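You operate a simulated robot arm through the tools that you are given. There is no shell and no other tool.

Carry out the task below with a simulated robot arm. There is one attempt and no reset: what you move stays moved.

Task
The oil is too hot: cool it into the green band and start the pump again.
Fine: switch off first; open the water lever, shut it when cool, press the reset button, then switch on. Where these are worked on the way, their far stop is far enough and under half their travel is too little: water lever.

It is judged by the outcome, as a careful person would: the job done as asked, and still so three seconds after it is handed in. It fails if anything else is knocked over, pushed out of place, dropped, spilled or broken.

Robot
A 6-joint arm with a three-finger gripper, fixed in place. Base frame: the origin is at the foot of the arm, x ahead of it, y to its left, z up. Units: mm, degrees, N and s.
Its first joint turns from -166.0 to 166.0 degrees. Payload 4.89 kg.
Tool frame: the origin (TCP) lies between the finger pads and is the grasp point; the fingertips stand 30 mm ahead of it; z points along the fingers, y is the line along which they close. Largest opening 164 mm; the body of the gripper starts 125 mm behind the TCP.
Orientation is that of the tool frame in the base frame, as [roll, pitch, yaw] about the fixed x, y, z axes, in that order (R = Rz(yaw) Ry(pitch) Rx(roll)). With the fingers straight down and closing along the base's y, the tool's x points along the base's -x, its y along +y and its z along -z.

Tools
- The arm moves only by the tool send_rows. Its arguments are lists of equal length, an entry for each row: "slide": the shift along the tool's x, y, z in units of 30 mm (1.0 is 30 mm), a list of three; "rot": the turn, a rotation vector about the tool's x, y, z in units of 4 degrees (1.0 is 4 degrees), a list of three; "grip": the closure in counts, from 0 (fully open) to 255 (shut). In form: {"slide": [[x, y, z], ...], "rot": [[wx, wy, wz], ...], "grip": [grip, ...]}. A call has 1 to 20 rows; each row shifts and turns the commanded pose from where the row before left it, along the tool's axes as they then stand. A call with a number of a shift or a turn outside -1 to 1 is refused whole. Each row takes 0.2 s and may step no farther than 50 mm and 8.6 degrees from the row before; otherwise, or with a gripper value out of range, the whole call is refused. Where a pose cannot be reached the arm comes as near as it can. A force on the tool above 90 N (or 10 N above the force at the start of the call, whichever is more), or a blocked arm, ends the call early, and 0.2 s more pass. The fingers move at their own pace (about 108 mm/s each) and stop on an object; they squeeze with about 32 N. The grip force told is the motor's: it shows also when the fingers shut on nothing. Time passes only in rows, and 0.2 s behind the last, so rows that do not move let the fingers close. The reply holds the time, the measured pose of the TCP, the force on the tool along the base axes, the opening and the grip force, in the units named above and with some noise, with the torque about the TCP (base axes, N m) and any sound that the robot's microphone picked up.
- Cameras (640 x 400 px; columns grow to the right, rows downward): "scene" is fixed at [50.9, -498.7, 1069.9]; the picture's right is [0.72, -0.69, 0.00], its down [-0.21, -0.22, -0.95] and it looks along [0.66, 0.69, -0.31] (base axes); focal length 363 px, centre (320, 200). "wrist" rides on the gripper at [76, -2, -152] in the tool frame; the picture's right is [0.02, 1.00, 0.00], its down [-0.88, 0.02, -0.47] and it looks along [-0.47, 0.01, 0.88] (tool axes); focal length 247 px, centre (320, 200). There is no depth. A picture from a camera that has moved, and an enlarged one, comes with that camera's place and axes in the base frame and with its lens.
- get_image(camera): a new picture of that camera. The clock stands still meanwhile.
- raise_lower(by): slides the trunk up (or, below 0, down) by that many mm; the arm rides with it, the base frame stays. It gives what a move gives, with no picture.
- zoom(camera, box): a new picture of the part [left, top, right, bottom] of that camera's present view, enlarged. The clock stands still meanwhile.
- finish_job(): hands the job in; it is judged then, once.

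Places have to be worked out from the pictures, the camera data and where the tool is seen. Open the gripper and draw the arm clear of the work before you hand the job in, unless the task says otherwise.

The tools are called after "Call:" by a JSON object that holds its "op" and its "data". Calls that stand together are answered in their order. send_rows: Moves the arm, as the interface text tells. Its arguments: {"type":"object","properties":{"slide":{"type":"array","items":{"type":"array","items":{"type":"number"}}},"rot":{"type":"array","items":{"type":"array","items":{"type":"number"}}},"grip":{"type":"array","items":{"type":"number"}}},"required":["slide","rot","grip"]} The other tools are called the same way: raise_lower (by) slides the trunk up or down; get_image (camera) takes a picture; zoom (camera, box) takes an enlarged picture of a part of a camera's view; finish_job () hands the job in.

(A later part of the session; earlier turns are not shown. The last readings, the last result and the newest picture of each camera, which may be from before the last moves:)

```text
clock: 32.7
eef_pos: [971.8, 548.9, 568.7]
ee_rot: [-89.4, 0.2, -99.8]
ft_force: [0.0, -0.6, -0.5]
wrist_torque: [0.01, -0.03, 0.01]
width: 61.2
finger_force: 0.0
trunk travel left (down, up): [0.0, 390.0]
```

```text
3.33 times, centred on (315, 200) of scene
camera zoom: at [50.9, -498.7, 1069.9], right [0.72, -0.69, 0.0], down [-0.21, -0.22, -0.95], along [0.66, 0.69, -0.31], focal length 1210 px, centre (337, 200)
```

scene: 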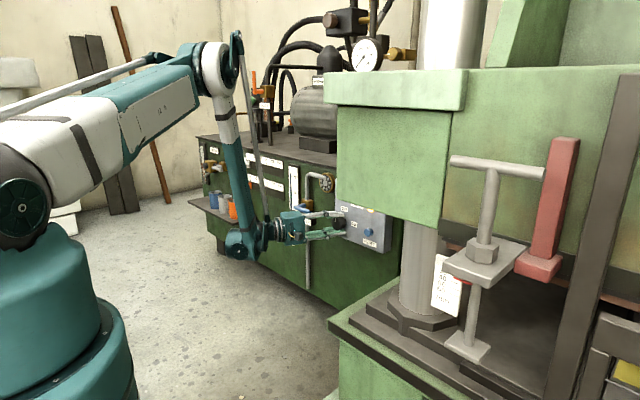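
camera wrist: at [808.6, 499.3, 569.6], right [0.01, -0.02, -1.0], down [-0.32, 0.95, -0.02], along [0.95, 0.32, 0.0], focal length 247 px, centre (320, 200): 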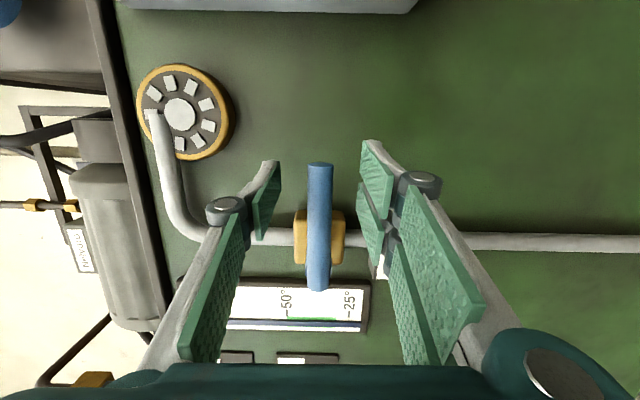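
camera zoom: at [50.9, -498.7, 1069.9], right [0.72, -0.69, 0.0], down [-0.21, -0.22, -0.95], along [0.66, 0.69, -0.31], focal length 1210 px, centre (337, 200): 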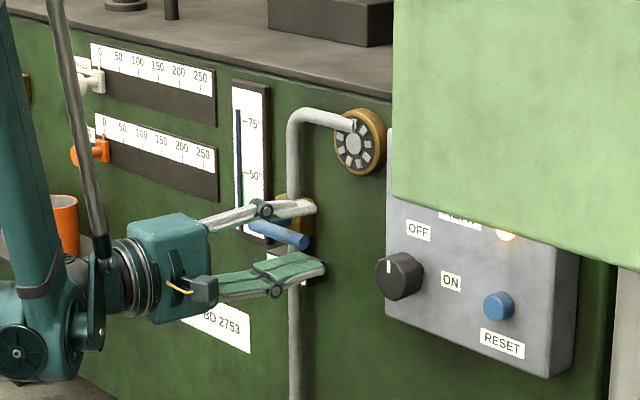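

The fingers straddle the bar near its free end. I'll narrow the gap to ~38 mm and nudge downward ~18 mm to test which way the lever turns.

Call:
{"op": "send_rows", "data": {"slide": [[0, 0, 0], [0, 0.1, 0], [0, 0.1, 0], [0, 0.1, 0], [0, 0.1, 0], [0, 0.1, 0], [0, 0.1, 0]], "rot": [[0, 0, 0], [0, 0, 0], [0, 0, 0], [0, 0, 0], [0, 0, 0], [0, 0, 0], [0, 0, 0]], "grip": [196, 196, 196, 196, 196, 196, 196]}}

Call:
{"op": "get_image", "data": {"camera": "wrist"}}

Call:
{"op": "zoom", "data": {"camera": "scene", "box": [270, 150, 370, 240]}}

```text
clock: 34.3
eef_pos: [970.4, 550.6, 553.8]
ee_rot: [-89.1, 0.2, -99.7]
ft_force: [8.5, -2.3, 22.1]
wrist_torque: [0.12, 0.09, -0.05]
width: 46.6
finger_force: 10.5
trunk travel left (down, up): [0.0, 390.0]
```

```text
taken
camera wrist: at [806.5, 500.5, 553.3], right [0.01, -0.02, -1.0], down [-0.32, 0.95, -0.02], along [0.95, 0.32, 0.0], focal length 247 px, centre (320, 200)
```

wrist: 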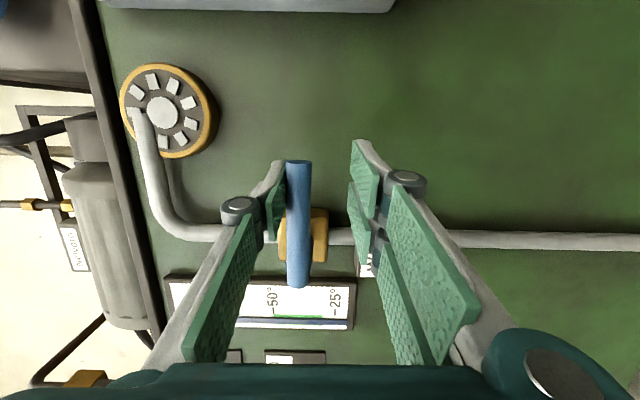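

```text
4.44 times, centred on (320, 195) of scene
camera zoom: at [50.9, -498.7, 1069.9], right [0.72, -0.69, 0.0], down [-0.21, -0.22, -0.95], along [0.66, 0.69, -0.31], focal length 1613 px, centre (320, 222)
```

zoom: 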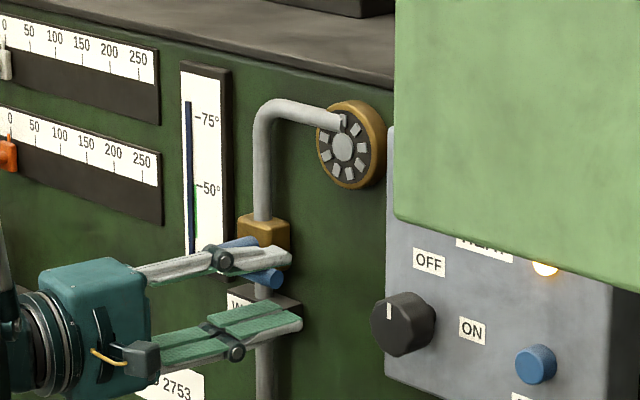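

Pushing down loads up (+22 N) without rotating the bar, so that side looks like the closed stop. Now testing upward (~36 mm total from here).

Call:
{"op": "send_rows", "data": {"slide": [[0, -0.2, 0], [0, -0.2, 0], [0, -0.2, 0], [0, -0.2, 0], [0, -0.1, 0], [0, -0.1, 0], [0, -0.1, 0], [0, -0.1, 0]], "rot": [[0, 0, 0], [0, 0, 0], [0, 0, 0], [0, 0, 0], [0, 0, 0], [0, 0, 0], [0, 0, 0], [0, 0, 0]], "grip": [196, 196, 196, 196, 196, 196, 196, 196]}}

Call:
{"op": "get_image", "data": {"camera": "wrist"}}

Call:
{"op": "zoom", "data": {"camera": "scene", "box": [270, 150, 370, 240]}}

```text
clock: 36.1
eef_pos: [969.7, 552.2, 588.6]
ee_rot: [-89.2, 0.2, -99.7]
ft_force: [0.6, -3.1, -4.5]
wrist_torque: [-0.15, -0.02, -0.04]
width: 39.5
finger_force: 2.0
trunk travel left (down, up): [0.0, 390.0]
```

```text
taken
camera wrist: at [806.0, 502.2, 587.5], right [0.01, -0.02, -1.0], down [-0.32, 0.95, -0.02], along [0.95, 0.32, 0.0], focal length 247 px, centre (320, 200)
```

wrist: 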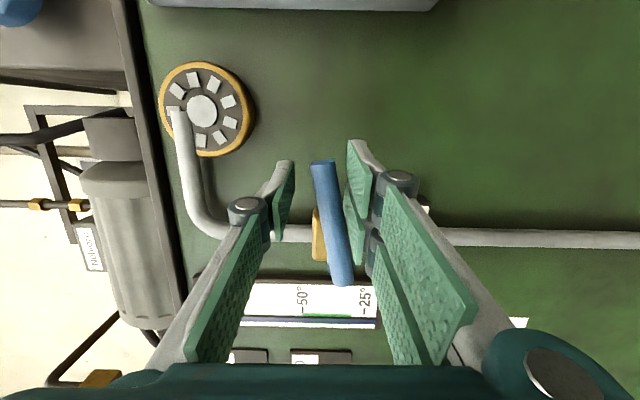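

```text
4.44 times, centred on (320, 195) of scene
camera zoom: at [50.9, -498.7, 1069.9], right [0.72, -0.69, 0.0], down [-0.21, -0.22, -0.95], along [0.66, 0.69, -0.31], focal length 1613 px, centre (320, 222)
```

zoom: 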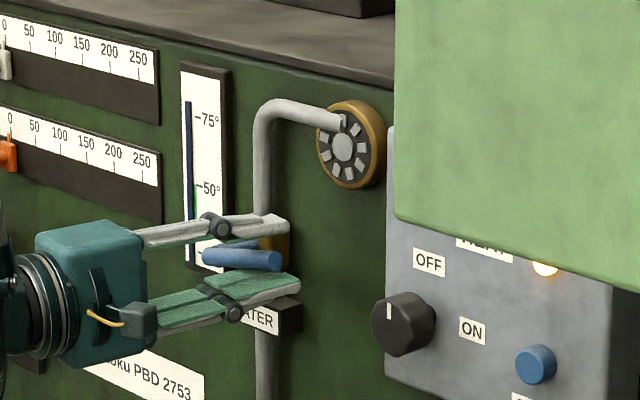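

The lever swings up easily (~4.5 N), so open = up. I'll back out 60 mm, close the fingers into a single pusher, and drop below the bar.

Call:
{"op": "send_rows", "data": {"slide": [[0, 0, 0], [0, 0, -0.8], [0, 0, -0.8], [0, 0.4, -0.4], [0, 0.4, 0], [0, 0.4, 0], [0, 0, 0]], "rot": [[0, 0, 0], [0, 0, 0], [0, 0, 0], [0, -0.6, 0], [0, -0.6, 0], [0, 0, 0], [0, 0, 0]], "grip": [170, 170, 170, 255, 255, 255, 255]}}

Call:
{"op": "get_image", "data": {"camera": "wrist"}}

Call:
{"op": "zoom", "data": {"camera": "scene", "box": [270, 150, 370, 240]}}

```text
clock: 37.7
eef_pos: [911.3, 559.9, 550.3]
ee_rot: [-89.3, 0.2, -94.9]
ft_force: [0.2, -0.4, -0.4]
wrist_torque: [-0.03, 0.03, 0.01]
width: 0.1
finger_force: 32.2
trunk travel left (down, up): [0.0, 390.0]
```

```text
taken
camera wrist: at [751.8, 496.5, 550.3], right [0.01, -0.02, -1.0], down [-0.4, 0.92, -0.02], along [0.92, 0.4, 0.0], focal length 247 px, centre (320, 200)
```

wrist: 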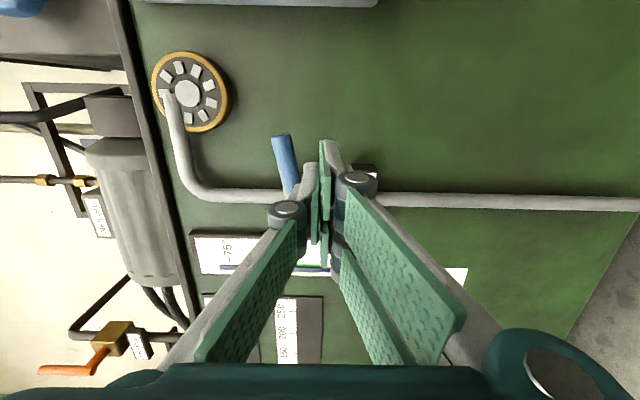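

```text
4.44 times, centred on (320, 195) of scene
camera zoom: at [50.9, -498.7, 1069.9], right [0.72, -0.69, 0.0], down [-0.21, -0.22, -0.95], along [0.66, 0.69, -0.31], focal length 1613 px, centre (320, 222)
```

zoom: 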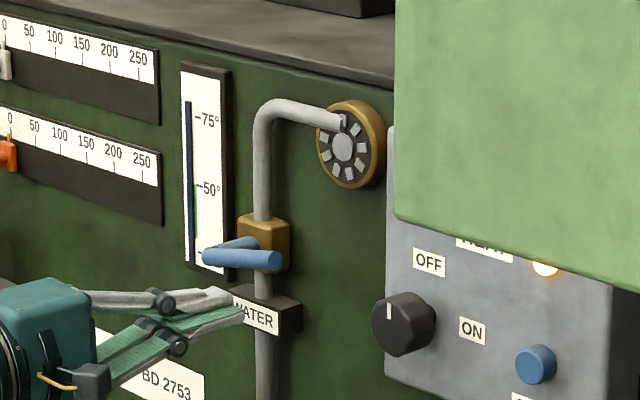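

Closed fingers are just below the bar, with the lever resting ~12° up. Advancing under the bar and pushing up along an arc to about 45°.

Call:
{"op": "send_rows", "data": {"slide": [[0, 0, 0.983], [0, 0, 0.983], [0.061, -0.423, 0.005], [0.061, -0.423, 0.005], [-0.093, -0.487, -0.008]], "rot": [[0, 0, 0], [0, 0, 0], [0, 0, 0], [0, 0, 0], [0, 0, 0]], "grip": [255, 255, 255, 255, 255]}}

Call:
{"op": "get_image", "data": {"camera": "wrist"}}

Call:
{"op": "zoom", "data": {"camera": "scene", "box": [270, 150, 370, 240]}}

```text
clock: 38.9
eef_pos: [968.1, 553.1, 592.6]
ee_rot: [-89.3, 0.2, -95.0]
ft_force: [0.3, -1.3, -0.8]
wrist_torque: [-0.04, -0.03, -0.07]
width: 0.1
finger_force: 32.0
trunk travel left (down, up): [0.0, 390.0]
```

```text
taken
camera wrist: at [809.6, 490.4, 590.5], right [0.01, -0.02, -1.0], down [-0.4, 0.92, -0.02], along [0.92, 0.4, 0.0], focal length 247 px, centre (320, 200)
```

wrist: 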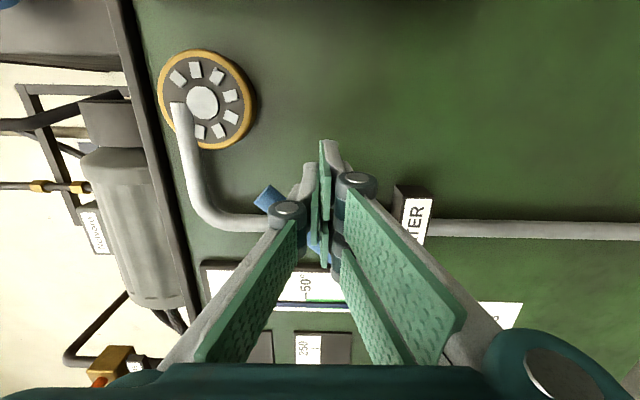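

```text
4.44 times, centred on (320, 195) of scene
camera zoom: at [50.9, -498.7, 1069.9], right [0.72, -0.69, 0.0], down [-0.21, -0.22, -0.95], along [0.66, 0.69, -0.31], focal length 1613 px, centre (320, 222)
```

zoom: 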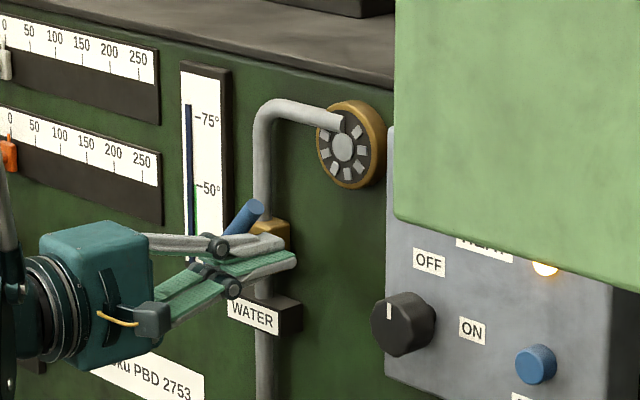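

The lever is at roughly 45–50° and moving freely. I'll push on along the arc to the far stop.

Call:
{"op": "send_rows", "data": {"slide": [[-0.232, -0.42, -0.02], [-0.398, -0.407, -0.034], [-0.511, -0.28, -0.044], [-0.2, -0.067, -0.016]], "rot": [[0, 0, 0], [0, 0, 0], [0, 0, 0], [0, 0, 0]], "grip": [255, 255, 255, 255]}}

Call:
{"op": "get_image", "data": {"camera": "wrist"}}

Call:
{"op": "zoom", "data": {"camera": "scene", "box": [270, 150, 370, 240]}}

```text
clock: 39.8
eef_pos: [971.8, 576.8, 623.6]
ee_rot: [-89.4, 0.2, -96.0]
ft_force: [3.3, -18.7, -2.6]
wrist_torque: [-0.11, 0.17, -0.12]
width: 0.0
finger_force: 31.8
trunk travel left (down, up): [0.0, 390.0]
stopped in row 4: the force on the tool passed its limit at 134 N (the readings are from after the stop); the commanded pose is now the measured one
```

```text
taken
camera wrist: at [812.2, 516.6, 623.2], right [0.01, -0.02, -1.0], down [-0.38, 0.93, -0.02], along [0.93, 0.38, 0.0], focal length 247 px, centre (320, 200)
```

wrist: 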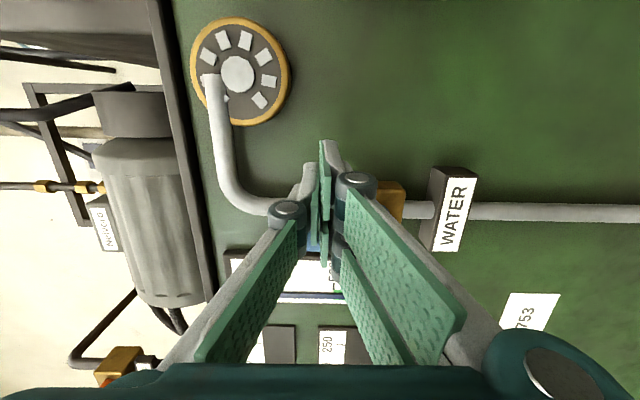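

```text
4.44 times, centred on (320, 195) of scene
camera zoom: at [50.9, -498.7, 1069.9], right [0.72, -0.69, 0.0], down [-0.21, -0.22, -0.95], along [0.66, 0.69, -0.31], focal length 1613 px, centre (320, 222)
```

zoom: 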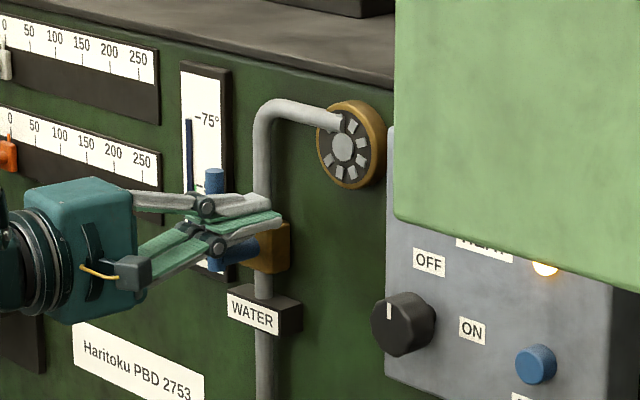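

The lever is vertical against its far stop (force limit tripped on contact), and the oil is already down to ~74° (~6°/s). I'll quickly withdraw and move the pusher to the lever's left side, ready to close it.

Call:
{"op": "send_rows", "data": {"slide": [[0.1, 0, -0.7], [0, 0, -0.8], [-1, -0.07, 0], [-1, -0.07, 0], [-0.3, 0, 0.2], [0, 0, 0.5], [0, 0, 0.5]], "rot": [[0, 0, 0], [0, 0, 0], [0, 0, 0], [0, 0, 0], [0, 0, 0], [0, 0, 0], [0, 0, 0]], "grip": [255, 255, 255, 255, 255, 255, 255]}}

Call:
{"op": "zoom", "data": {"camera": "scene", "box": [270, 150, 370, 240]}}

Call:
{"op": "get_image", "data": {"camera": "wrist"}}

```text
clock: 41.4
eef_pos: [967.5, 646.3, 628.7]
ee_rot: [-89.4, 0.2, -96.0]
ft_force: [-0.9, -0.1, 0.6]
wrist_torque: [0.03, 0.02, -0.04]
width: 0.1
finger_force: 31.8
trunk travel left (down, up): [0.0, 390.0]
```

```text
4.44 times, centred on (320, 195) of scene
camera zoom: at [50.9, -498.7, 1069.9], right [0.72, -0.69, 0.0], down [-0.21, -0.22, -0.95], along [0.66, 0.69, -0.31], focal length 1613 px, centre (320, 222)
```

zoom: 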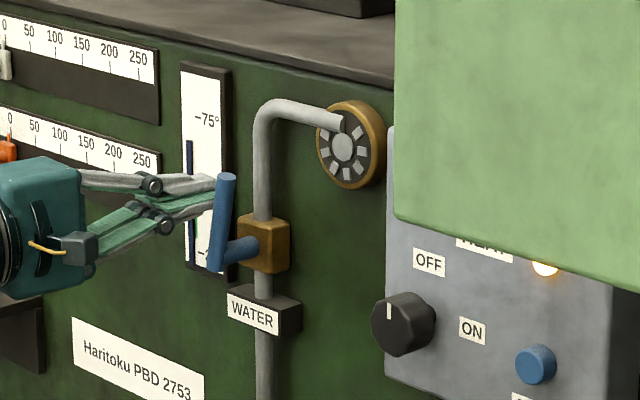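

```text
taken
camera wrist: at [808.1, 585.4, 628.6], right [0.01, -0.02, -1.0], down [-0.38, 0.92, -0.02], along [0.93, 0.38, 0.0], focal length 247 px, centre (320, 200)
```

wrist: 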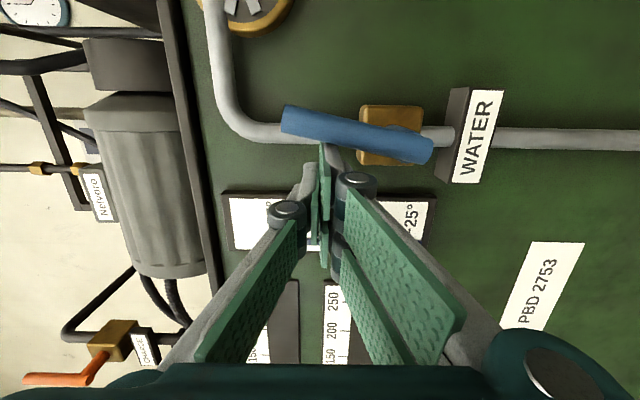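

Oil ≈ 67° and dropping ~4.7°/s; the pusher is positioned left of the open lever. I'll wait ~2.4 s and check again.

Call:
{"op": "send_rows", "data": {"slide": [[0, 0, 0], [0, 0, 0], [0, 0, 0], [0, 0, 0], [0, 0, 0], [0, 0, 0], [0, 0, 0], [0, 0, 0], [0, 0, 0], [0, 0, 0]], "rot": [[0, 0, 0], [0, 0, 0], [0, 0, 0], [0, 0, 0], [0, 0, 0], [0, 0, 0], [0, 0, 0], [0, 0, 0], [0, 0, 0], [0, 0, 0]], "grip": [255, 255, 255, 255, 255, 255, 255, 255, 255, 255]}}

Call:
{"op": "zoom", "data": {"camera": "scene", "box": [270, 150, 370, 240]}}

```text
clock: 43.6
eef_pos: [968.2, 645.7, 629.2]
ee_rot: [-89.3, 0.2, -95.9]
ft_force: [-0.1, -0.2, 0.8]
wrist_torque: [0.01, -0.03, -0.01]
width: 0.1
finger_force: 31.5
trunk travel left (down, up): [0.0, 390.0]
```

```text
4.44 times, centred on (320, 195) of scene
camera zoom: at [50.9, -498.7, 1069.9], right [0.72, -0.69, 0.0], down [-0.21, -0.22, -0.95], along [0.66, 0.69, -0.31], focal length 1613 px, centre (320, 222)
```

zoom: 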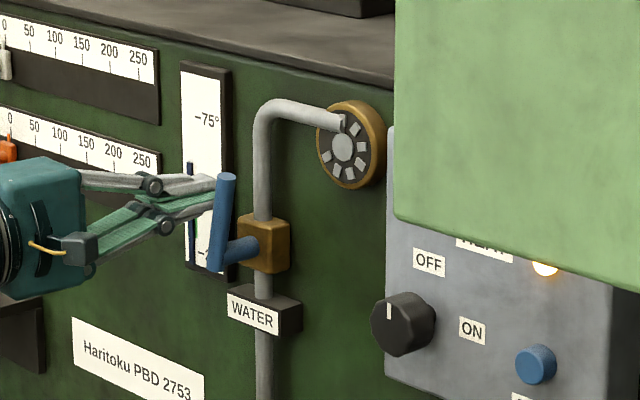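

Oil ≈ 58–59°, falling ~3.5°/s. Waiting another ~1.8 s, then checking with both cameras.

Call:
{"op": "send_rows", "data": {"slide": [[0, 0, 0], [0, 0, 0], [0, 0, 0], [0, 0, 0], [0, 0, 0], [0, 0, 0], [0, 0, 0], [0, 0, 0]], "rot": [[0, 0, 0], [0, 0, 0], [0, 0, 0], [0, 0, 0], [0, 0, 0], [0, 0, 0], [0, 0, 0], [0, 0, 0]], "grip": [255, 255, 255, 255, 255, 255, 255, 255]}}

Call:
{"op": "zoom", "data": {"camera": "scene", "box": [280, 155, 340, 215]}}

Call:
{"op": "zoom", "data": {"camera": "wrist", "box": [200, 90, 460, 270]}}

```text
clock: 45.4
eef_pos: [967.5, 645.5, 629.0]
ee_rot: [-89.3, 0.2, -96.0]
ft_force: [0.0, -0.2, 0.1]
wrist_torque: [0.0, -0.03, 0.01]
width: 0.0
finger_force: 31.9
trunk travel left (down, up): [0.0, 390.0]
```

```text
6.67 times, centred on (310, 185) of scene
camera zoom: at [50.9, -498.7, 1069.9], right [0.72, -0.69, 0.0], down [-0.21, -0.22, -0.95], along [0.66, 0.69, -0.31], focal length 2419 px, centre (387, 300)
```

zoom: 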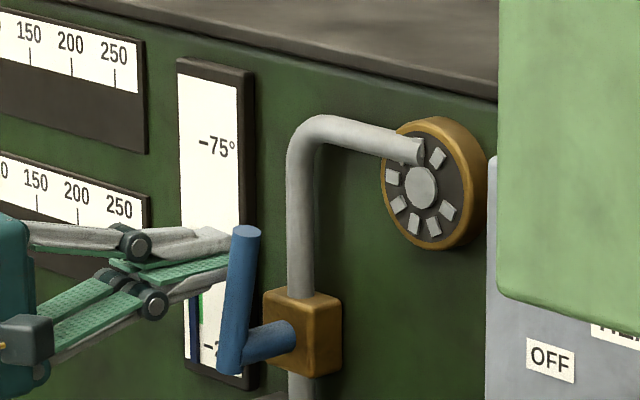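

```text
2.22 times, centred on (330, 180) of wrist
camera zoom: at [808.0, 585.2, 628.5], right [0.01, -0.02, -1.0], down [-0.38, 0.92, -0.02], along [0.93, 0.38, 0.0], focal length 549 px, centre (298, 244)
```

zoom: 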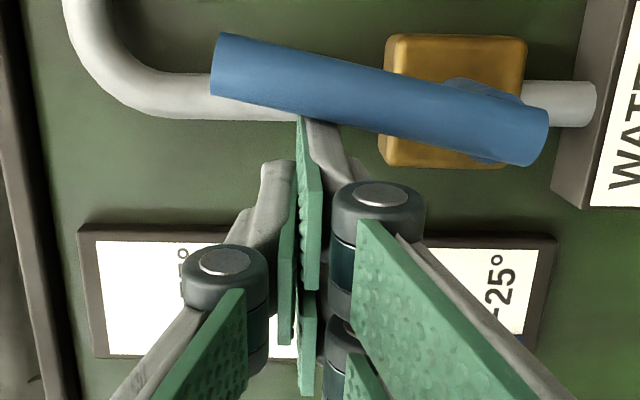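

The column top is hidden behind the fingers (between ~54° and ~39°; expected ~52°). I'll raise the pusher 25 mm to uncover the scale, waiting ~1 s.

Call:
{"op": "send_rows", "data": {"slide": [[0, -0.42, 0], [0, -0.42, 0], [0, 0, 0], [0, 0, 0]], "rot": [[0, 0, 0], [0, 0, 0], [0, 0, 0], [0, 0, 0]], "grip": [255, 255, 255, 255]}}

Call:
{"op": "zoom", "data": {"camera": "scene", "box": [280, 155, 340, 215]}}

Call:
{"op": "zoom", "data": {"camera": "wrist", "box": [200, 90, 460, 270]}}

```text
clock: 46.4
eef_pos: [968.8, 645.7, 654.3]
ee_rot: [-89.4, 0.2, -95.9]
ft_force: [-0.8, -0.9, 0.0]
wrist_torque: [0.01, -0.03, -0.01]
width: 0.1
finger_force: 32.2
trunk travel left (down, up): [0.0, 390.0]
```

```text
6.67 times, centred on (310, 185) of scene
camera zoom: at [50.9, -498.7, 1069.9], right [0.72, -0.69, 0.0], down [-0.21, -0.22, -0.95], along [0.66, 0.69, -0.31], focal length 2419 px, centre (387, 300)
```

zoom: 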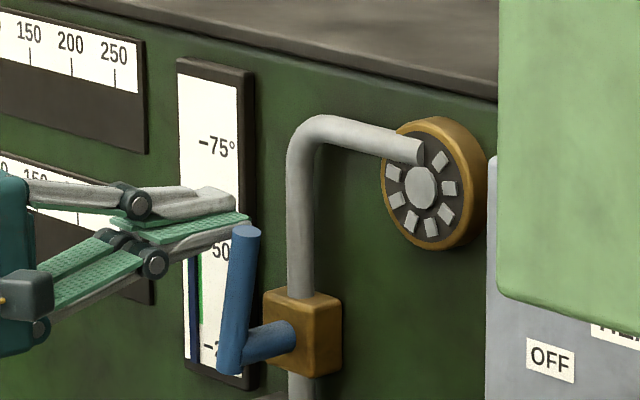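

```text
2.22 times, centred on (330, 180) of wrist
camera zoom: at [808.9, 584.6, 655.0], right [0.01, -0.02, -1.0], down [-0.38, 0.92, -0.02], along [0.93, 0.38, 0.0], focal length 549 px, centre (298, 244)
```

zoom: 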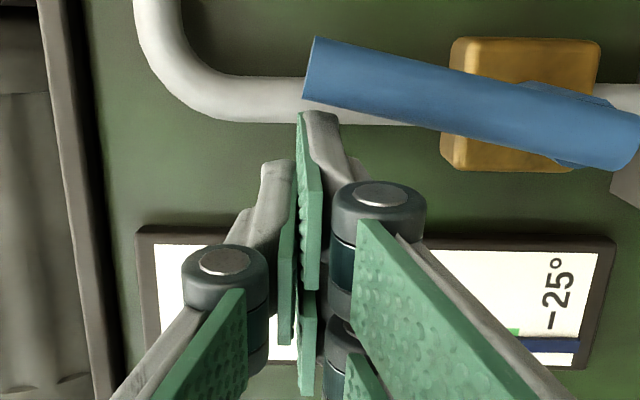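

The column still reaches above ~45.7° (expected ~49°). I'll wait ~1.8 s more and look for the top to emerge below the fingers.

Call:
{"op": "send_rows", "data": {"slide": [[0, 0, 0], [0, 0, 0], [0, 0, 0], [0, 0, 0], [0, 0, 0], [0, 0, 0], [0, 0, 0], [0, 0, 0]], "rot": [[0, 0, 0], [0, 0, 0], [0, 0, 0], [0, 0, 0], [0, 0, 0], [0, 0, 0], [0, 0, 0], [0, 0, 0]], "grip": [255, 255, 255, 255, 255, 255, 255, 255]}}

Call:
{"op": "zoom", "data": {"camera": "scene", "box": [280, 155, 340, 215]}}

```text
clock: 48.2
eef_pos: [968.4, 644.9, 654.4]
ee_rot: [-89.3, 0.2, -95.9]
ft_force: [0.0, 0.1, 0.3]
wrist_torque: [0.0, -0.01, -0.01]
width: 0.0
finger_force: 31.6
trunk travel left (down, up): [0.0, 390.0]
```

```text
6.67 times, centred on (310, 185) of scene
camera zoom: at [50.9, -498.7, 1069.9], right [0.72, -0.69, 0.0], down [-0.21, -0.22, -0.95], along [0.66, 0.69, -0.31], focal length 2419 px, centre (387, 300)
```

zoom: 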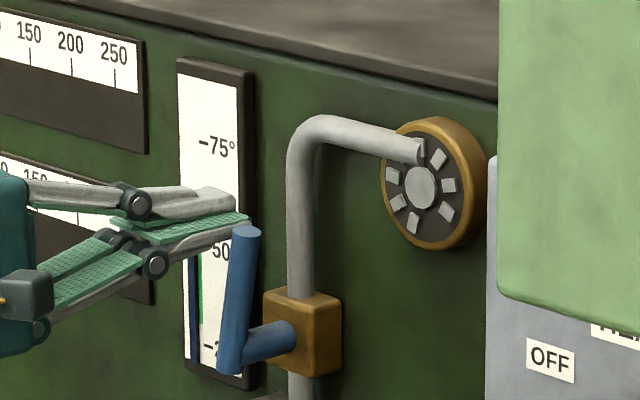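

Call:
{"op": "zoom", "data": {"camera": "scene", "box": [292, 184, 312, 214]}}

```text
13.33 times, centred on (302, 199) of scene
camera zoom: at [50.9, -498.7, 1069.9], right [0.72, -0.69, 0.0], down [-0.21, -0.22, -0.95], along [0.66, 0.69, -0.31], focal length 4838 px, centre (560, 213)
```

zoom: 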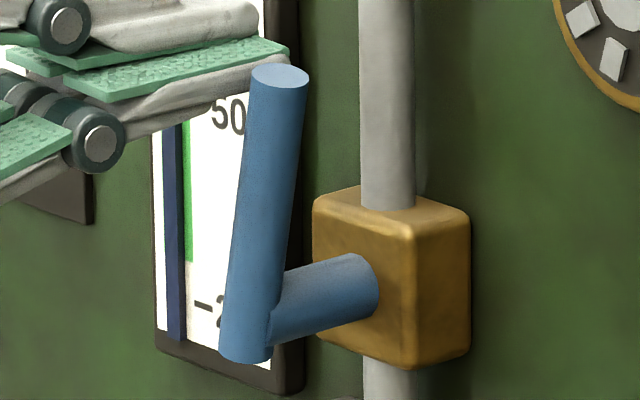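

The column top is still hidden at ≥47°, so cooling is slowing. I'll wait another ~1.6 s and re-check.

Call:
{"op": "send_rows", "data": {"slide": [[0, 0, 0], [0, 0, 0], [0, 0, 0], [0, 0, 0], [0, 0, 0], [0, 0, 0], [0, 0, 0]], "rot": [[0, 0, 0], [0, 0, 0], [0, 0, 0], [0, 0, 0], [0, 0, 0], [0, 0, 0], [0, 0, 0]], "grip": [255, 255, 255, 255, 255, 255, 255]}}

Call:
{"op": "zoom", "data": {"camera": "scene", "box": [292, 184, 312, 214]}}

```text
clock: 49.8
eef_pos: [968.6, 644.5, 655.9]
ee_rot: [-89.4, 0.2, -95.9]
ft_force: [-0.4, 1.1, 0.6]
wrist_torque: [0.03, 0.01, 0.03]
width: 0.0
finger_force: 31.7
trunk travel left (down, up): [0.0, 390.0]
```

```text
13.33 times, centred on (302, 199) of scene
camera zoom: at [50.9, -498.7, 1069.9], right [0.72, -0.69, 0.0], down [-0.21, -0.22, -0.95], along [0.66, 0.69, -0.31], focal length 4838 px, centre (560, 213)
```

zoom: 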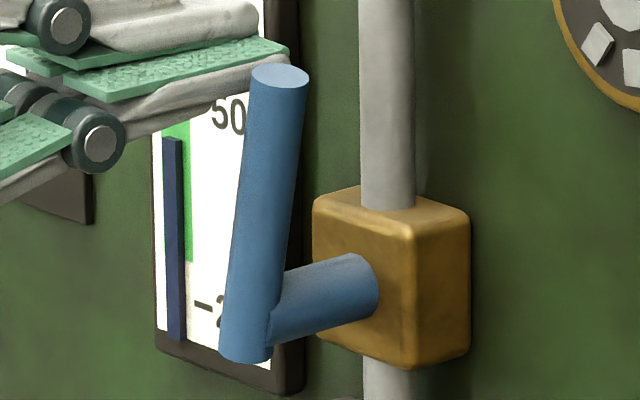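

The column top is now at ≈46°, inside the green band. I'll wait 0.8 s more and then sweep the pusher right and down along the arc to shut the lever.

Call:
{"op": "send_rows", "data": {"slide": [[0, 0, 0], [0, 0, 0], [0, 0, 0], [0, 0, 0], [0.58, 0.517, 0.06], [0.763, 0.1, 0.079], [0.564, 0.15, 0.058], [0.531, 0.317, 0.055], [0.431, 0.483, 0.045], [0.265, 0.433, 0.027]], "rot": [[0, 0, 0], [0, 0, 0], [0, 0, 0], [0, 0, 0], [0, 0, 0], [0, 0, 0], [0, 0, 0], [0, 0, 0], [0, 0, 0], [0, 0, 0]], "grip": [255, 255, 255, 255, 255, 255, 255, 255, 255, 255]}}

Call:
{"op": "zoom", "data": {"camera": "scene", "box": [280, 155, 340, 215]}}

Call:
{"op": "get_image", "data": {"camera": "wrist"}}

```text
clock: 52.0
eef_pos: [970.2, 549.3, 596.2]
ee_rot: [-89.4, 0.1, -95.9]
ft_force: [-2.0, 3.8, 7.6]
wrist_torque: [0.19, 0.01, 0.05]
width: 0.1
finger_force: 32.0
trunk travel left (down, up): [0.0, 390.0]
```

```text
6.67 times, centred on (310, 185) of scene
camera zoom: at [50.9, -498.7, 1069.9], right [0.72, -0.69, 0.0], down [-0.21, -0.22, -0.95], along [0.66, 0.69, -0.31], focal length 2419 px, centre (387, 300)
```

zoom: 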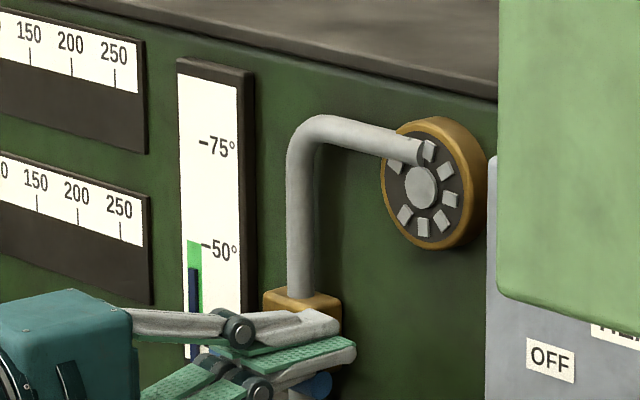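

```text
taken
camera wrist: at [809.7, 489.7, 595.2], right [0.01, -0.02, -1.0], down [-0.38, 0.92, -0.02], along [0.92, 0.38, 0.0], focal length 247 px, centre (320, 200)
```

wrist: 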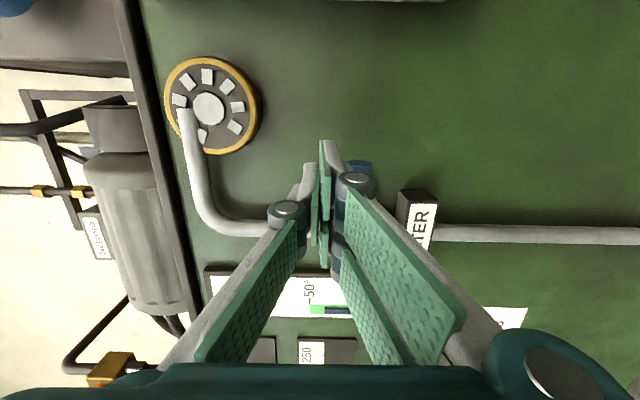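

Lever is nearly horizontal and oil reads ≈44°, within green. Pressing down the last few mm to seat it on the closed stop.

Call:
{"op": "send_rows", "data": {"slide": [[0, 0.1, 0], [0, 0.1, 0], [0, 0.08, 0]], "rot": [[0, 0, 0], [0, 0, 0], [0, 0, 0]], "grip": [255, 255, 255]}}

Call:
{"op": "get_image", "data": {"camera": "wrist"}}

Call:
{"op": "zoom", "data": {"camera": "scene", "box": [280, 155, 340, 215]}}

```text
clock: 52.8
eef_pos: [968.1, 549.9, 591.5]
ee_rot: [-89.1, 0.3, -96.0]
ft_force: [-19.4, 2.9, 75.3]
wrist_torque: [1.4, 0.21, 0.36]
width: 0.0
finger_force: 32.0
trunk travel left (down, up): [0.0, 390.0]
```

```text
taken
camera wrist: at [807.7, 488.9, 590.3], right [0.01, -0.02, -1.0], down [-0.38, 0.92, -0.02], along [0.92, 0.38, 0.01], focal length 247 px, centre (320, 200)
```

wrist: 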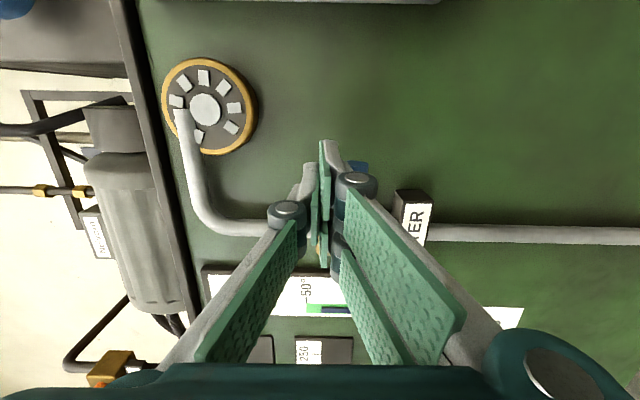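

```text
6.67 times, centred on (310, 185) of scene
camera zoom: at [50.9, -498.7, 1069.9], right [0.72, -0.69, 0.0], down [-0.21, -0.22, -0.95], along [0.66, 0.69, -0.31], focal length 2419 px, centre (387, 300)
```

zoom: 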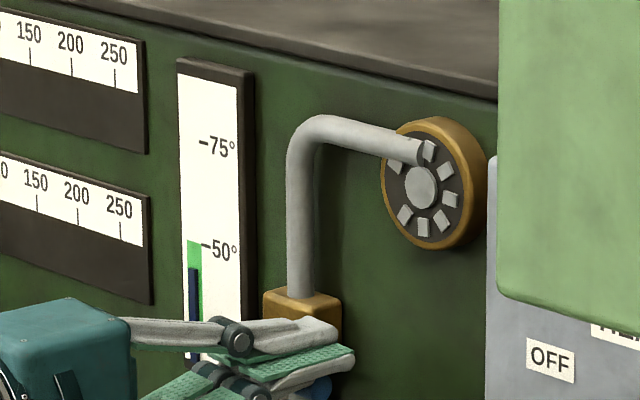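

Lever firmly on the closed stop (75 N), oil steady ≈44°, and the flow wheel has stopped. I'll ease off upward and withdraw to check.

Call:
{"op": "send_rows", "data": {"slide": [[0, -0.12, 0], [0, -0.2, 0], [0, -0.2, 0], [0, 0, -0.8], [0, 0, -0.8]], "rot": [[0, 0, 0], [0, 0, 0], [0, 0, 0], [0, 0, 0], [0, 0, 0]], "grip": [255, 255, 255, 255, 255]}}

Call:
{"op": "get_image", "data": {"camera": "wrist"}}

Call:
{"op": "zoom", "data": {"camera": "scene", "box": [280, 155, 340, 215]}}

```text
clock: 54.0
eef_pos: [920.6, 554.0, 597.5]
ee_rot: [-89.4, 0.3, -95.9]
ft_force: [0.6, -0.9, 0.0]
wrist_torque: [0.01, -0.04, 0.01]
width: 0.1
finger_force: 32.2
trunk travel left (down, up): [0.0, 390.0]
```

```text
taken
camera wrist: at [762.1, 494.6, 597.5], right [0.01, -0.02, -1.0], down [-0.38, 0.93, -0.02], along [0.93, 0.38, 0.0], focal length 247 px, centre (320, 200)
```

wrist: 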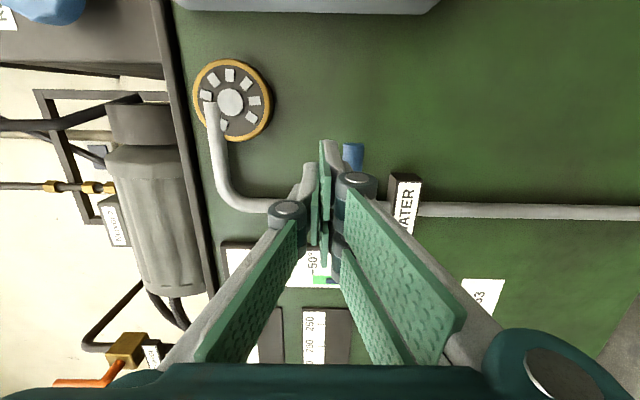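

```text
6.67 times, centred on (310, 185) of scene
camera zoom: at [50.9, -498.7, 1069.9], right [0.72, -0.69, 0.0], down [-0.21, -0.22, -0.95], along [0.66, 0.69, -0.31], focal length 2419 px, centre (387, 300)
```

zoom: 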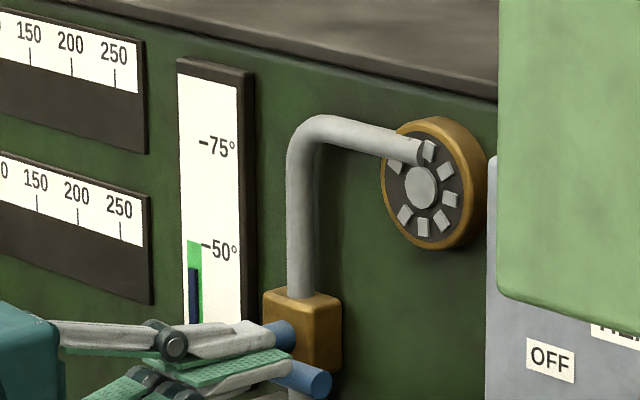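

Lever is shut and oil holds at ≈44°. Now to the reset button: I'll swing right while yawing the tool to about -45° (keeping the wrist within reach), passing above the knob at z≈630 with tips at x≈950.

Call:
{"op": "send_rows", "data": {"slide": [[0.816, -0.27, 0.111], [0.809, -0.27, 0.157], [0.798, -0.27, 0.203], [0.785, -0.27, 0.248], [0.77, 0, 0.292], [0.753, 0, 0.335], [0.732, 0, 0.377], [0.71, 0, 0.418], [0.685, 0, 0.458], [0.658, 0, 0.496], [0.629, 0, 0.532], [0.598, 0, 0.567]], "rot": [[0, 0.8125, 0], [0, 0.8125, 0], [0, 0.8125, 0], [0, 0.8125, 0], [0, 0.8125, 0], [0, 0.8125, 0], [0, 0.8125, 0], [0, 0.8125, 0], [0, 0.8125, 0], [0, 0.8125, 0], [0, 0.8125, 0], [0, 0.8125, 0]], "grip": [255, 255, 255, 255, 255, 255, 255, 255, 255, 255, 255, 255]}}

Call:
{"op": "get_image", "data": {"camera": "wrist"}}

Call:
{"op": "get_image", "data": {"camera": "scene"}}

```text
clock: 56.6
eef_pos: [930.4, 261.9, 632.0]
ee_rot: [-89.6, 0.5, -134.9]
ft_force: [-0.3, 0.1, -0.3]
wrist_torque: [0.01, 0.02, -0.04]
width: 0.0
finger_force: 32.1
trunk travel left (down, up): [0.0, 390.0]
```

```text
taken
camera wrist: at [768.0, 314.6, 632.2], right [0.0, -0.01, -1.0], down [0.29, 0.96, -0.01], along [0.96, -0.29, 0.0], focal length 247 px, centre (320, 200)
```

wrist: 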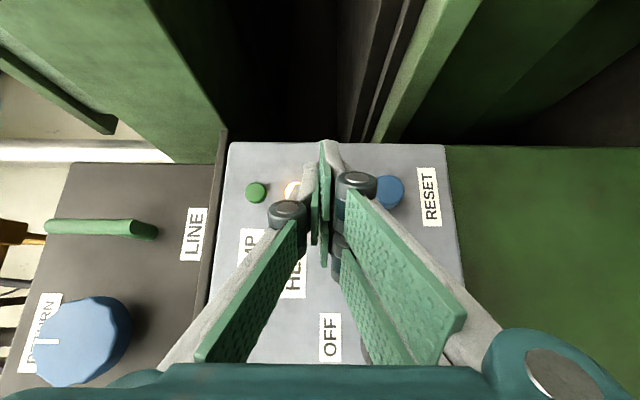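

```text
taken
```

scene: 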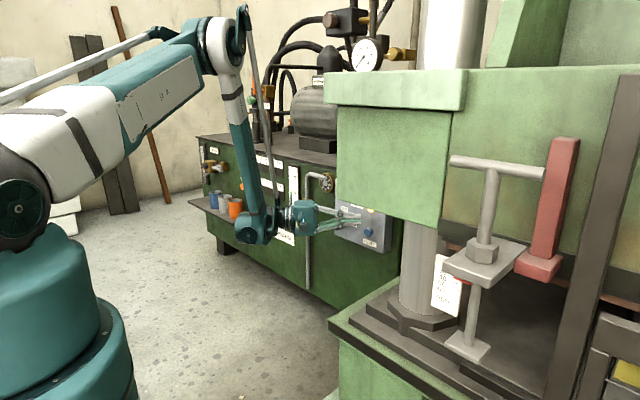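

Reset is confirmed at about (994, 236, 565). I'll drop to z≈565 and advance to within ~5 mm of the button with the fingertip corner aimed at its centre.

Call:
{"op": "send_rows", "data": {"slide": [[0, 0.744, 0], [0, 0.744, 0], [0, 0.744, 0], [-0.173, 0, 0.477], [-0.173, 0, 0.477], [0, 0, 0]], "rot": [[0, 0, 0], [0, 0, 0], [0, 0, 0], [0, 0, 0], [0, 0, 0], [0, 0, 0]], "grip": [255, 255, 255, 255, 255, 255]}}

Call:
{"op": "get_image", "data": {"camera": "wrist"}}

Call:
{"op": "zoom", "data": {"camera": "scene", "box": [310, 180, 400, 260]}}

```text
clock: 58.0
eef_pos: [953.6, 255.1, 562.9]
ee_rot: [-89.8, 0.6, -134.3]
ft_force: [-26.3, 25.6, -5.6]
wrist_torque: [-0.14, 0.41, 0.74]
width: 0.1
finger_force: 31.9
trunk travel left (down, up): [0.0, 390.0]
heard: click
stopped in row 6: the force on the tool passed its limit at 289 N (the readings are from after the stop); the commanded pose is now the measured one
```

```text
taken
camera wrist: at [790.7, 306.8, 563.6], right [-0.01, -0.01, -1.0], down [0.28, 0.96, -0.01], along [0.96, -0.28, 0.0], focal length 247 px, centre (320, 200)
```

wrist: 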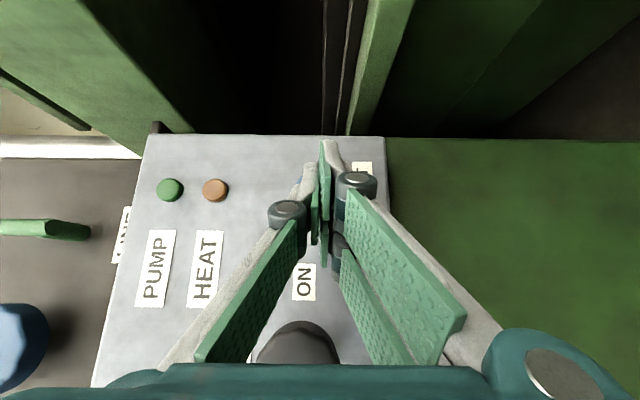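

```text
5.00 times, centred on (355, 220) of scene
camera zoom: at [50.9, -498.7, 1069.9], right [0.72, -0.69, 0.0], down [-0.21, -0.22, -0.95], along [0.66, 0.69, -0.31], focal length 1814 px, centre (145, 100)
```

zoom: 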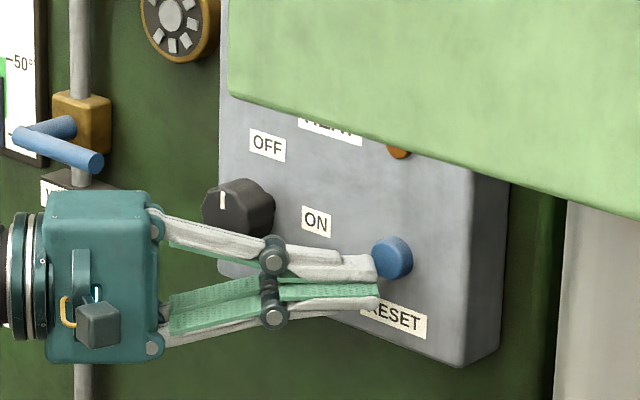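

A click was heard and the HEAT lamp went out, so the reset is done (contact came a bit earlier than expected). I'll back straight off, rise, and swing back to the knob position with yaw -26°.

Call:
{"op": "send_rows", "data": {"slide": [[0.29, 0, -0.415], [0.29, 0, -0.415], [0, -0.77, 0], [0, -0.77, 0], [0, -0.77, 0], [-0.504, 0, -0.557], [-0.533, 0, -0.529], [-0.561, 0, -0.5], [-0.587, 0, -0.47], [-0.611, 0, -0.438], [-0.633, 0, -0.405]], "rot": [[0, 0, 0], [0, 0, 0], [0, 0, 0], [0, 0, 0], [0, 0, 0], [0, -0.763, 0], [0, -0.763, 0], [0, -0.763, 0], [0, -0.763, 0], [0, -0.763, 0], [0, -0.763, 0]], "grip": [255, 255, 255, 255, 255, 255, 255, 255, 255, 255, 255]}}

Call:
{"op": "get_image", "data": {"camera": "wrist"}}

Call:
{"op": "zoom", "data": {"camera": "scene", "box": [270, 150, 400, 270]}}

```text
clock: 60.4
eef_pos: [915.9, 391.4, 632.6]
ee_rot: [-89.5, 0.5, -116.1]
ft_force: [0.0, 0.6, -0.6]
wrist_torque: [-0.03, -0.02, 0.01]
width: 0.1
finger_force: 31.8
trunk travel left (down, up): [0.0, 390.0]
```

```text
taken
camera wrist: at [745.3, 389.2, 632.4], right [0.0, -0.01, -1.0], down [-0.04, 1.0, -0.01], along [1.0, 0.04, 0.0], focal length 247 px, centre (320, 200)
```

wrist: 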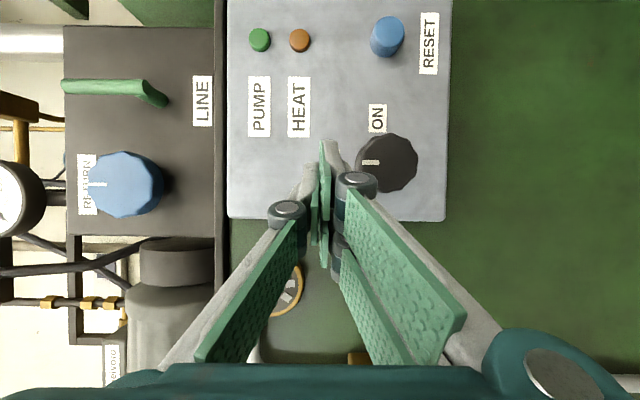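

```text
3.33 times, centred on (335, 210) of scene
camera zoom: at [50.9, -498.7, 1069.9], right [0.72, -0.69, 0.0], down [-0.21, -0.22, -0.95], along [0.66, 0.69, -0.31], focal length 1210 px, centre (270, 167)
```

zoom: 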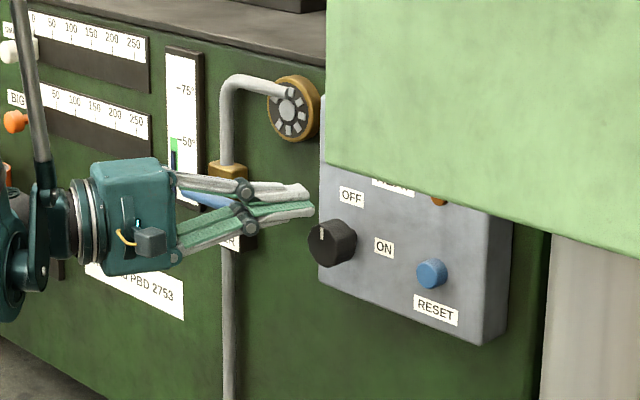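

Knob centre refines to (y 365, z 573), marker at OFF, HEAT lamp out, oil in green. I'll open to ~100 mm, lower to the knob height, and check the alignment.

Call:
{"op": "send_rows", "data": {"slide": [[0, 0.662, 0], [0, 0.662, 0], [-0.15, 0.662, 0], [0, 0, 0]], "rot": [[0, 0, 0], [0, 0, 0], [0, 0, 0], [0, 0, 0]], "grip": [100, 100, 100, 100]}}

Call:
{"op": "get_image", "data": {"camera": "wrist"}}

```text
clock: 61.4
eef_pos: [918.4, 395.2, 574.9]
ee_rot: [-89.6, 0.6, -116.2]
ft_force: [-0.3, 0.6, 1.3]
wrist_torque: [0.02, 0.04, 0.02]
width: 99.6
finger_force: 0.1
trunk travel left (down, up): [0.0, 390.0]
```

```text
taken
camera wrist: at [747.6, 394.2, 575.3], right [0.0, -0.01, -1.0], down [-0.04, 1.0, -0.01], along [1.0, 0.04, 0.0], focal length 247 px, centre (320, 200)
```

wrist: 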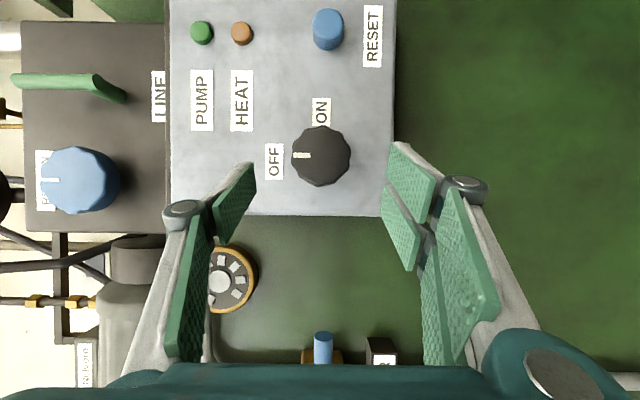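

Well aligned vertically. Advancing ~44 mm along the tool axis to straddle the knob.

Call:
{"op": "send_rows", "data": {"slide": [[0, 0, 0.495], [0, 0, 0.495], [0, 0, 0.495], [0, 0, 0]], "rot": [[0, 0, 0], [0, 0, 0], [0, 0, 0], [0, 0, 0]], "grip": [100, 100, 100, 100]}}

Call:
{"op": "get_image", "data": {"camera": "wrist"}}

Call:
{"op": "zoom", "data": {"camera": "scene", "box": [300, 170, 400, 260]}}

```text
clock: 62.4
eef_pos: [958.7, 377.1, 574.2]
ee_rot: [-89.7, 0.4, -116.2]
ft_force: [-1.4, -0.5, 0.1]
wrist_torque: [0.01, 0.01, 0.03]
width: 99.8
finger_force: 0.1
trunk travel left (down, up): [0.0, 390.0]
```

```text
taken
camera wrist: at [787.6, 374.8, 574.0], right [0.0, -0.01, -1.0], down [-0.03, 1.0, -0.01], along [1.0, 0.03, 0.0], focal length 247 px, centre (320, 200)
```

wrist: 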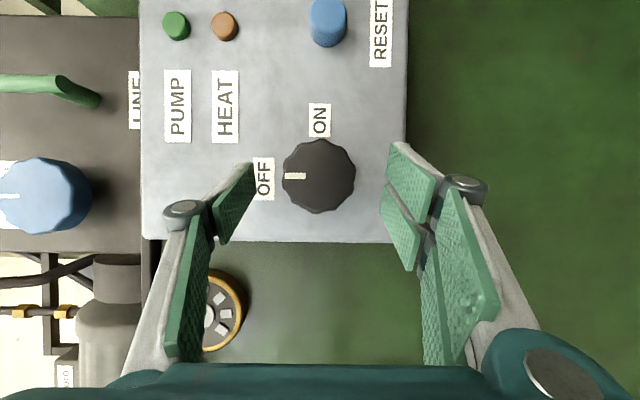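

```text
4.44 times, centred on (350, 215) of scene
camera zoom: at [50.9, -498.7, 1069.9], right [0.72, -0.69, 0.0], down [-0.21, -0.22, -0.95], along [0.66, 0.69, -0.31], focal length 1613 px, centre (187, 133)
```

zoom: 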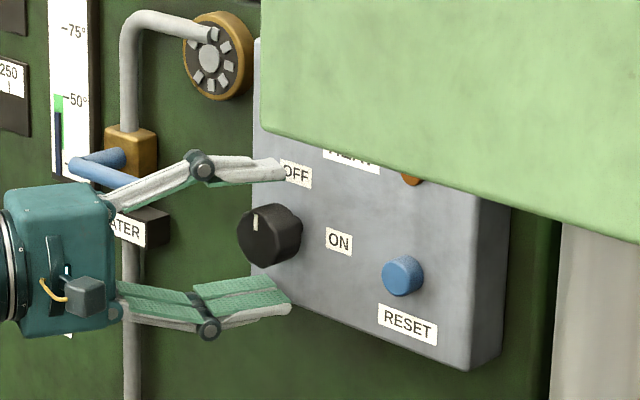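

Knob is centred between the fingers. Closing to grip.

Call:
{"op": "send_rows", "data": {"slide": [[0, 0, 0], [0, 0, 0], [0, 0, 0], [0, 0, 0]], "rot": [[0, 0, 0], [0, 0, 0], [0, 0, 0], [0, 0, 0]], "grip": [150, 180, 255, 255]}}

Call:
{"op": "zoom", "data": {"camera": "wrist", "box": [220, 100, 420, 260]}}

```text
clock: 63.4
eef_pos: [958.7, 375.3, 574.2]
ee_rot: [-89.7, 0.5, -116.2]
ft_force: [4.9, 0.0, 13.5]
wrist_torque: [-0.15, -0.3, -0.06]
width: 49.1
finger_force: 44.6
trunk travel left (down, up): [0.0, 390.0]
```

```text
2.50 times, centred on (320, 180) of wrist
camera zoom: at [787.4, 374.9, 574.8], right [0.0, -0.01, -1.0], down [-0.04, 1.0, -0.01], along [1.0, 0.04, 0.0], focal length 617 px, centre (320, 250)
```

zoom: 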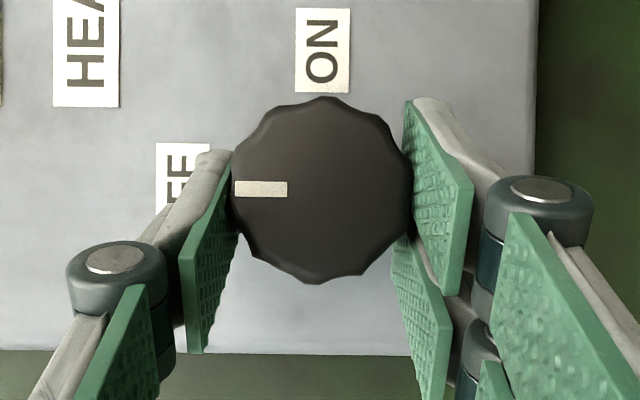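

Clean grip with small forces. Turning toward ON: +x rotation through the knob axis, first 6 rows (24°).

Call:
{"op": "send_rows", "data": {"slide": [[0, -0.02, 0], [0, -0.02, 0], [0, -0.02, 0], [0, -0.02, 0], [0, -0.02, 0], [0, -0.02, 0]], "rot": [[-0.44, 0, 0.898], [-0.44, 0, 0.898], [-0.44, 0, 0.898], [-0.44, 0, 0.898], [-0.44, 0, 0.898], [-0.44, 0, 0.898]], "grip": [255, 255, 255, 255, 255, 255]}}

Call:
{"op": "zoom", "data": {"camera": "wrist", "box": [160, 60, 480, 320]}}

```text
clock: 64.8
eef_pos: [958.3, 374.5, 579.4]
ee_rot: [-100.5, 21.9, -118.2]
ft_force: [35.4, -14.8, 44.4]
wrist_torque: [-0.55, -0.45, 0.35]
width: 48.7
finger_force: 44.9
trunk travel left (down, up): [0.0, 390.0]
```

```text
1.54 times, centred on (320, 190) of wrist
camera zoom: at [787.2, 373.5, 578.3], right [0.0, 0.39, -0.92], down [-0.04, 0.92, 0.39], along [1.0, 0.04, 0.02], focal length 380 px, centre (320, 215)
```

zoom: 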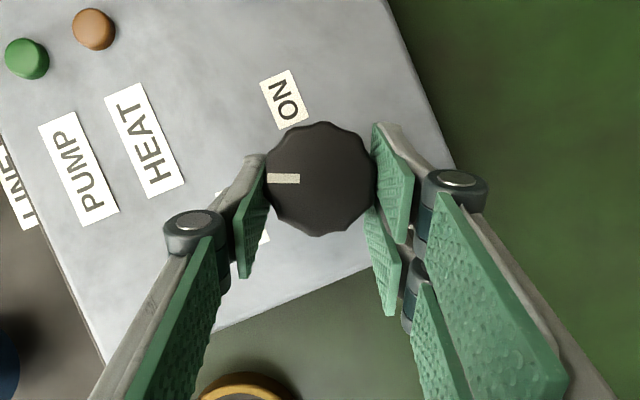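

Knob follows. Residual force calls for ~3 mm along -tool y and ~2 mm forward; applying that and continuing 6 rows.

Call:
{"op": "send_rows", "data": {"slide": [[-0.029, -0.1, 0.06], [0, -0.022, 0], [0, -0.022, 0], [0, -0.022, 0], [0, -0.022, 0], [0, -0.022, 0]], "rot": [[-0.44, 0, 0.898], [-0.44, 0, 0.898], [-0.44, 0, 0.898], [-0.44, 0, 0.898], [-0.44, 0, 0.898], [-0.44, 0, 0.898]], "grip": [255, 255, 255, 255, 255, 255]}}

```text
clock: 66.2
eef_pos: [958.7, 371.0, 583.7]
ee_rot: [-115.6, 42.5, -126.1]
ft_force: [-30.7, -11.5, 5.8]
wrist_torque: [-0.14, -0.01, -0.66]
width: 48.8
finger_force: 44.8
trunk travel left (down, up): [0.0, 390.0]
```

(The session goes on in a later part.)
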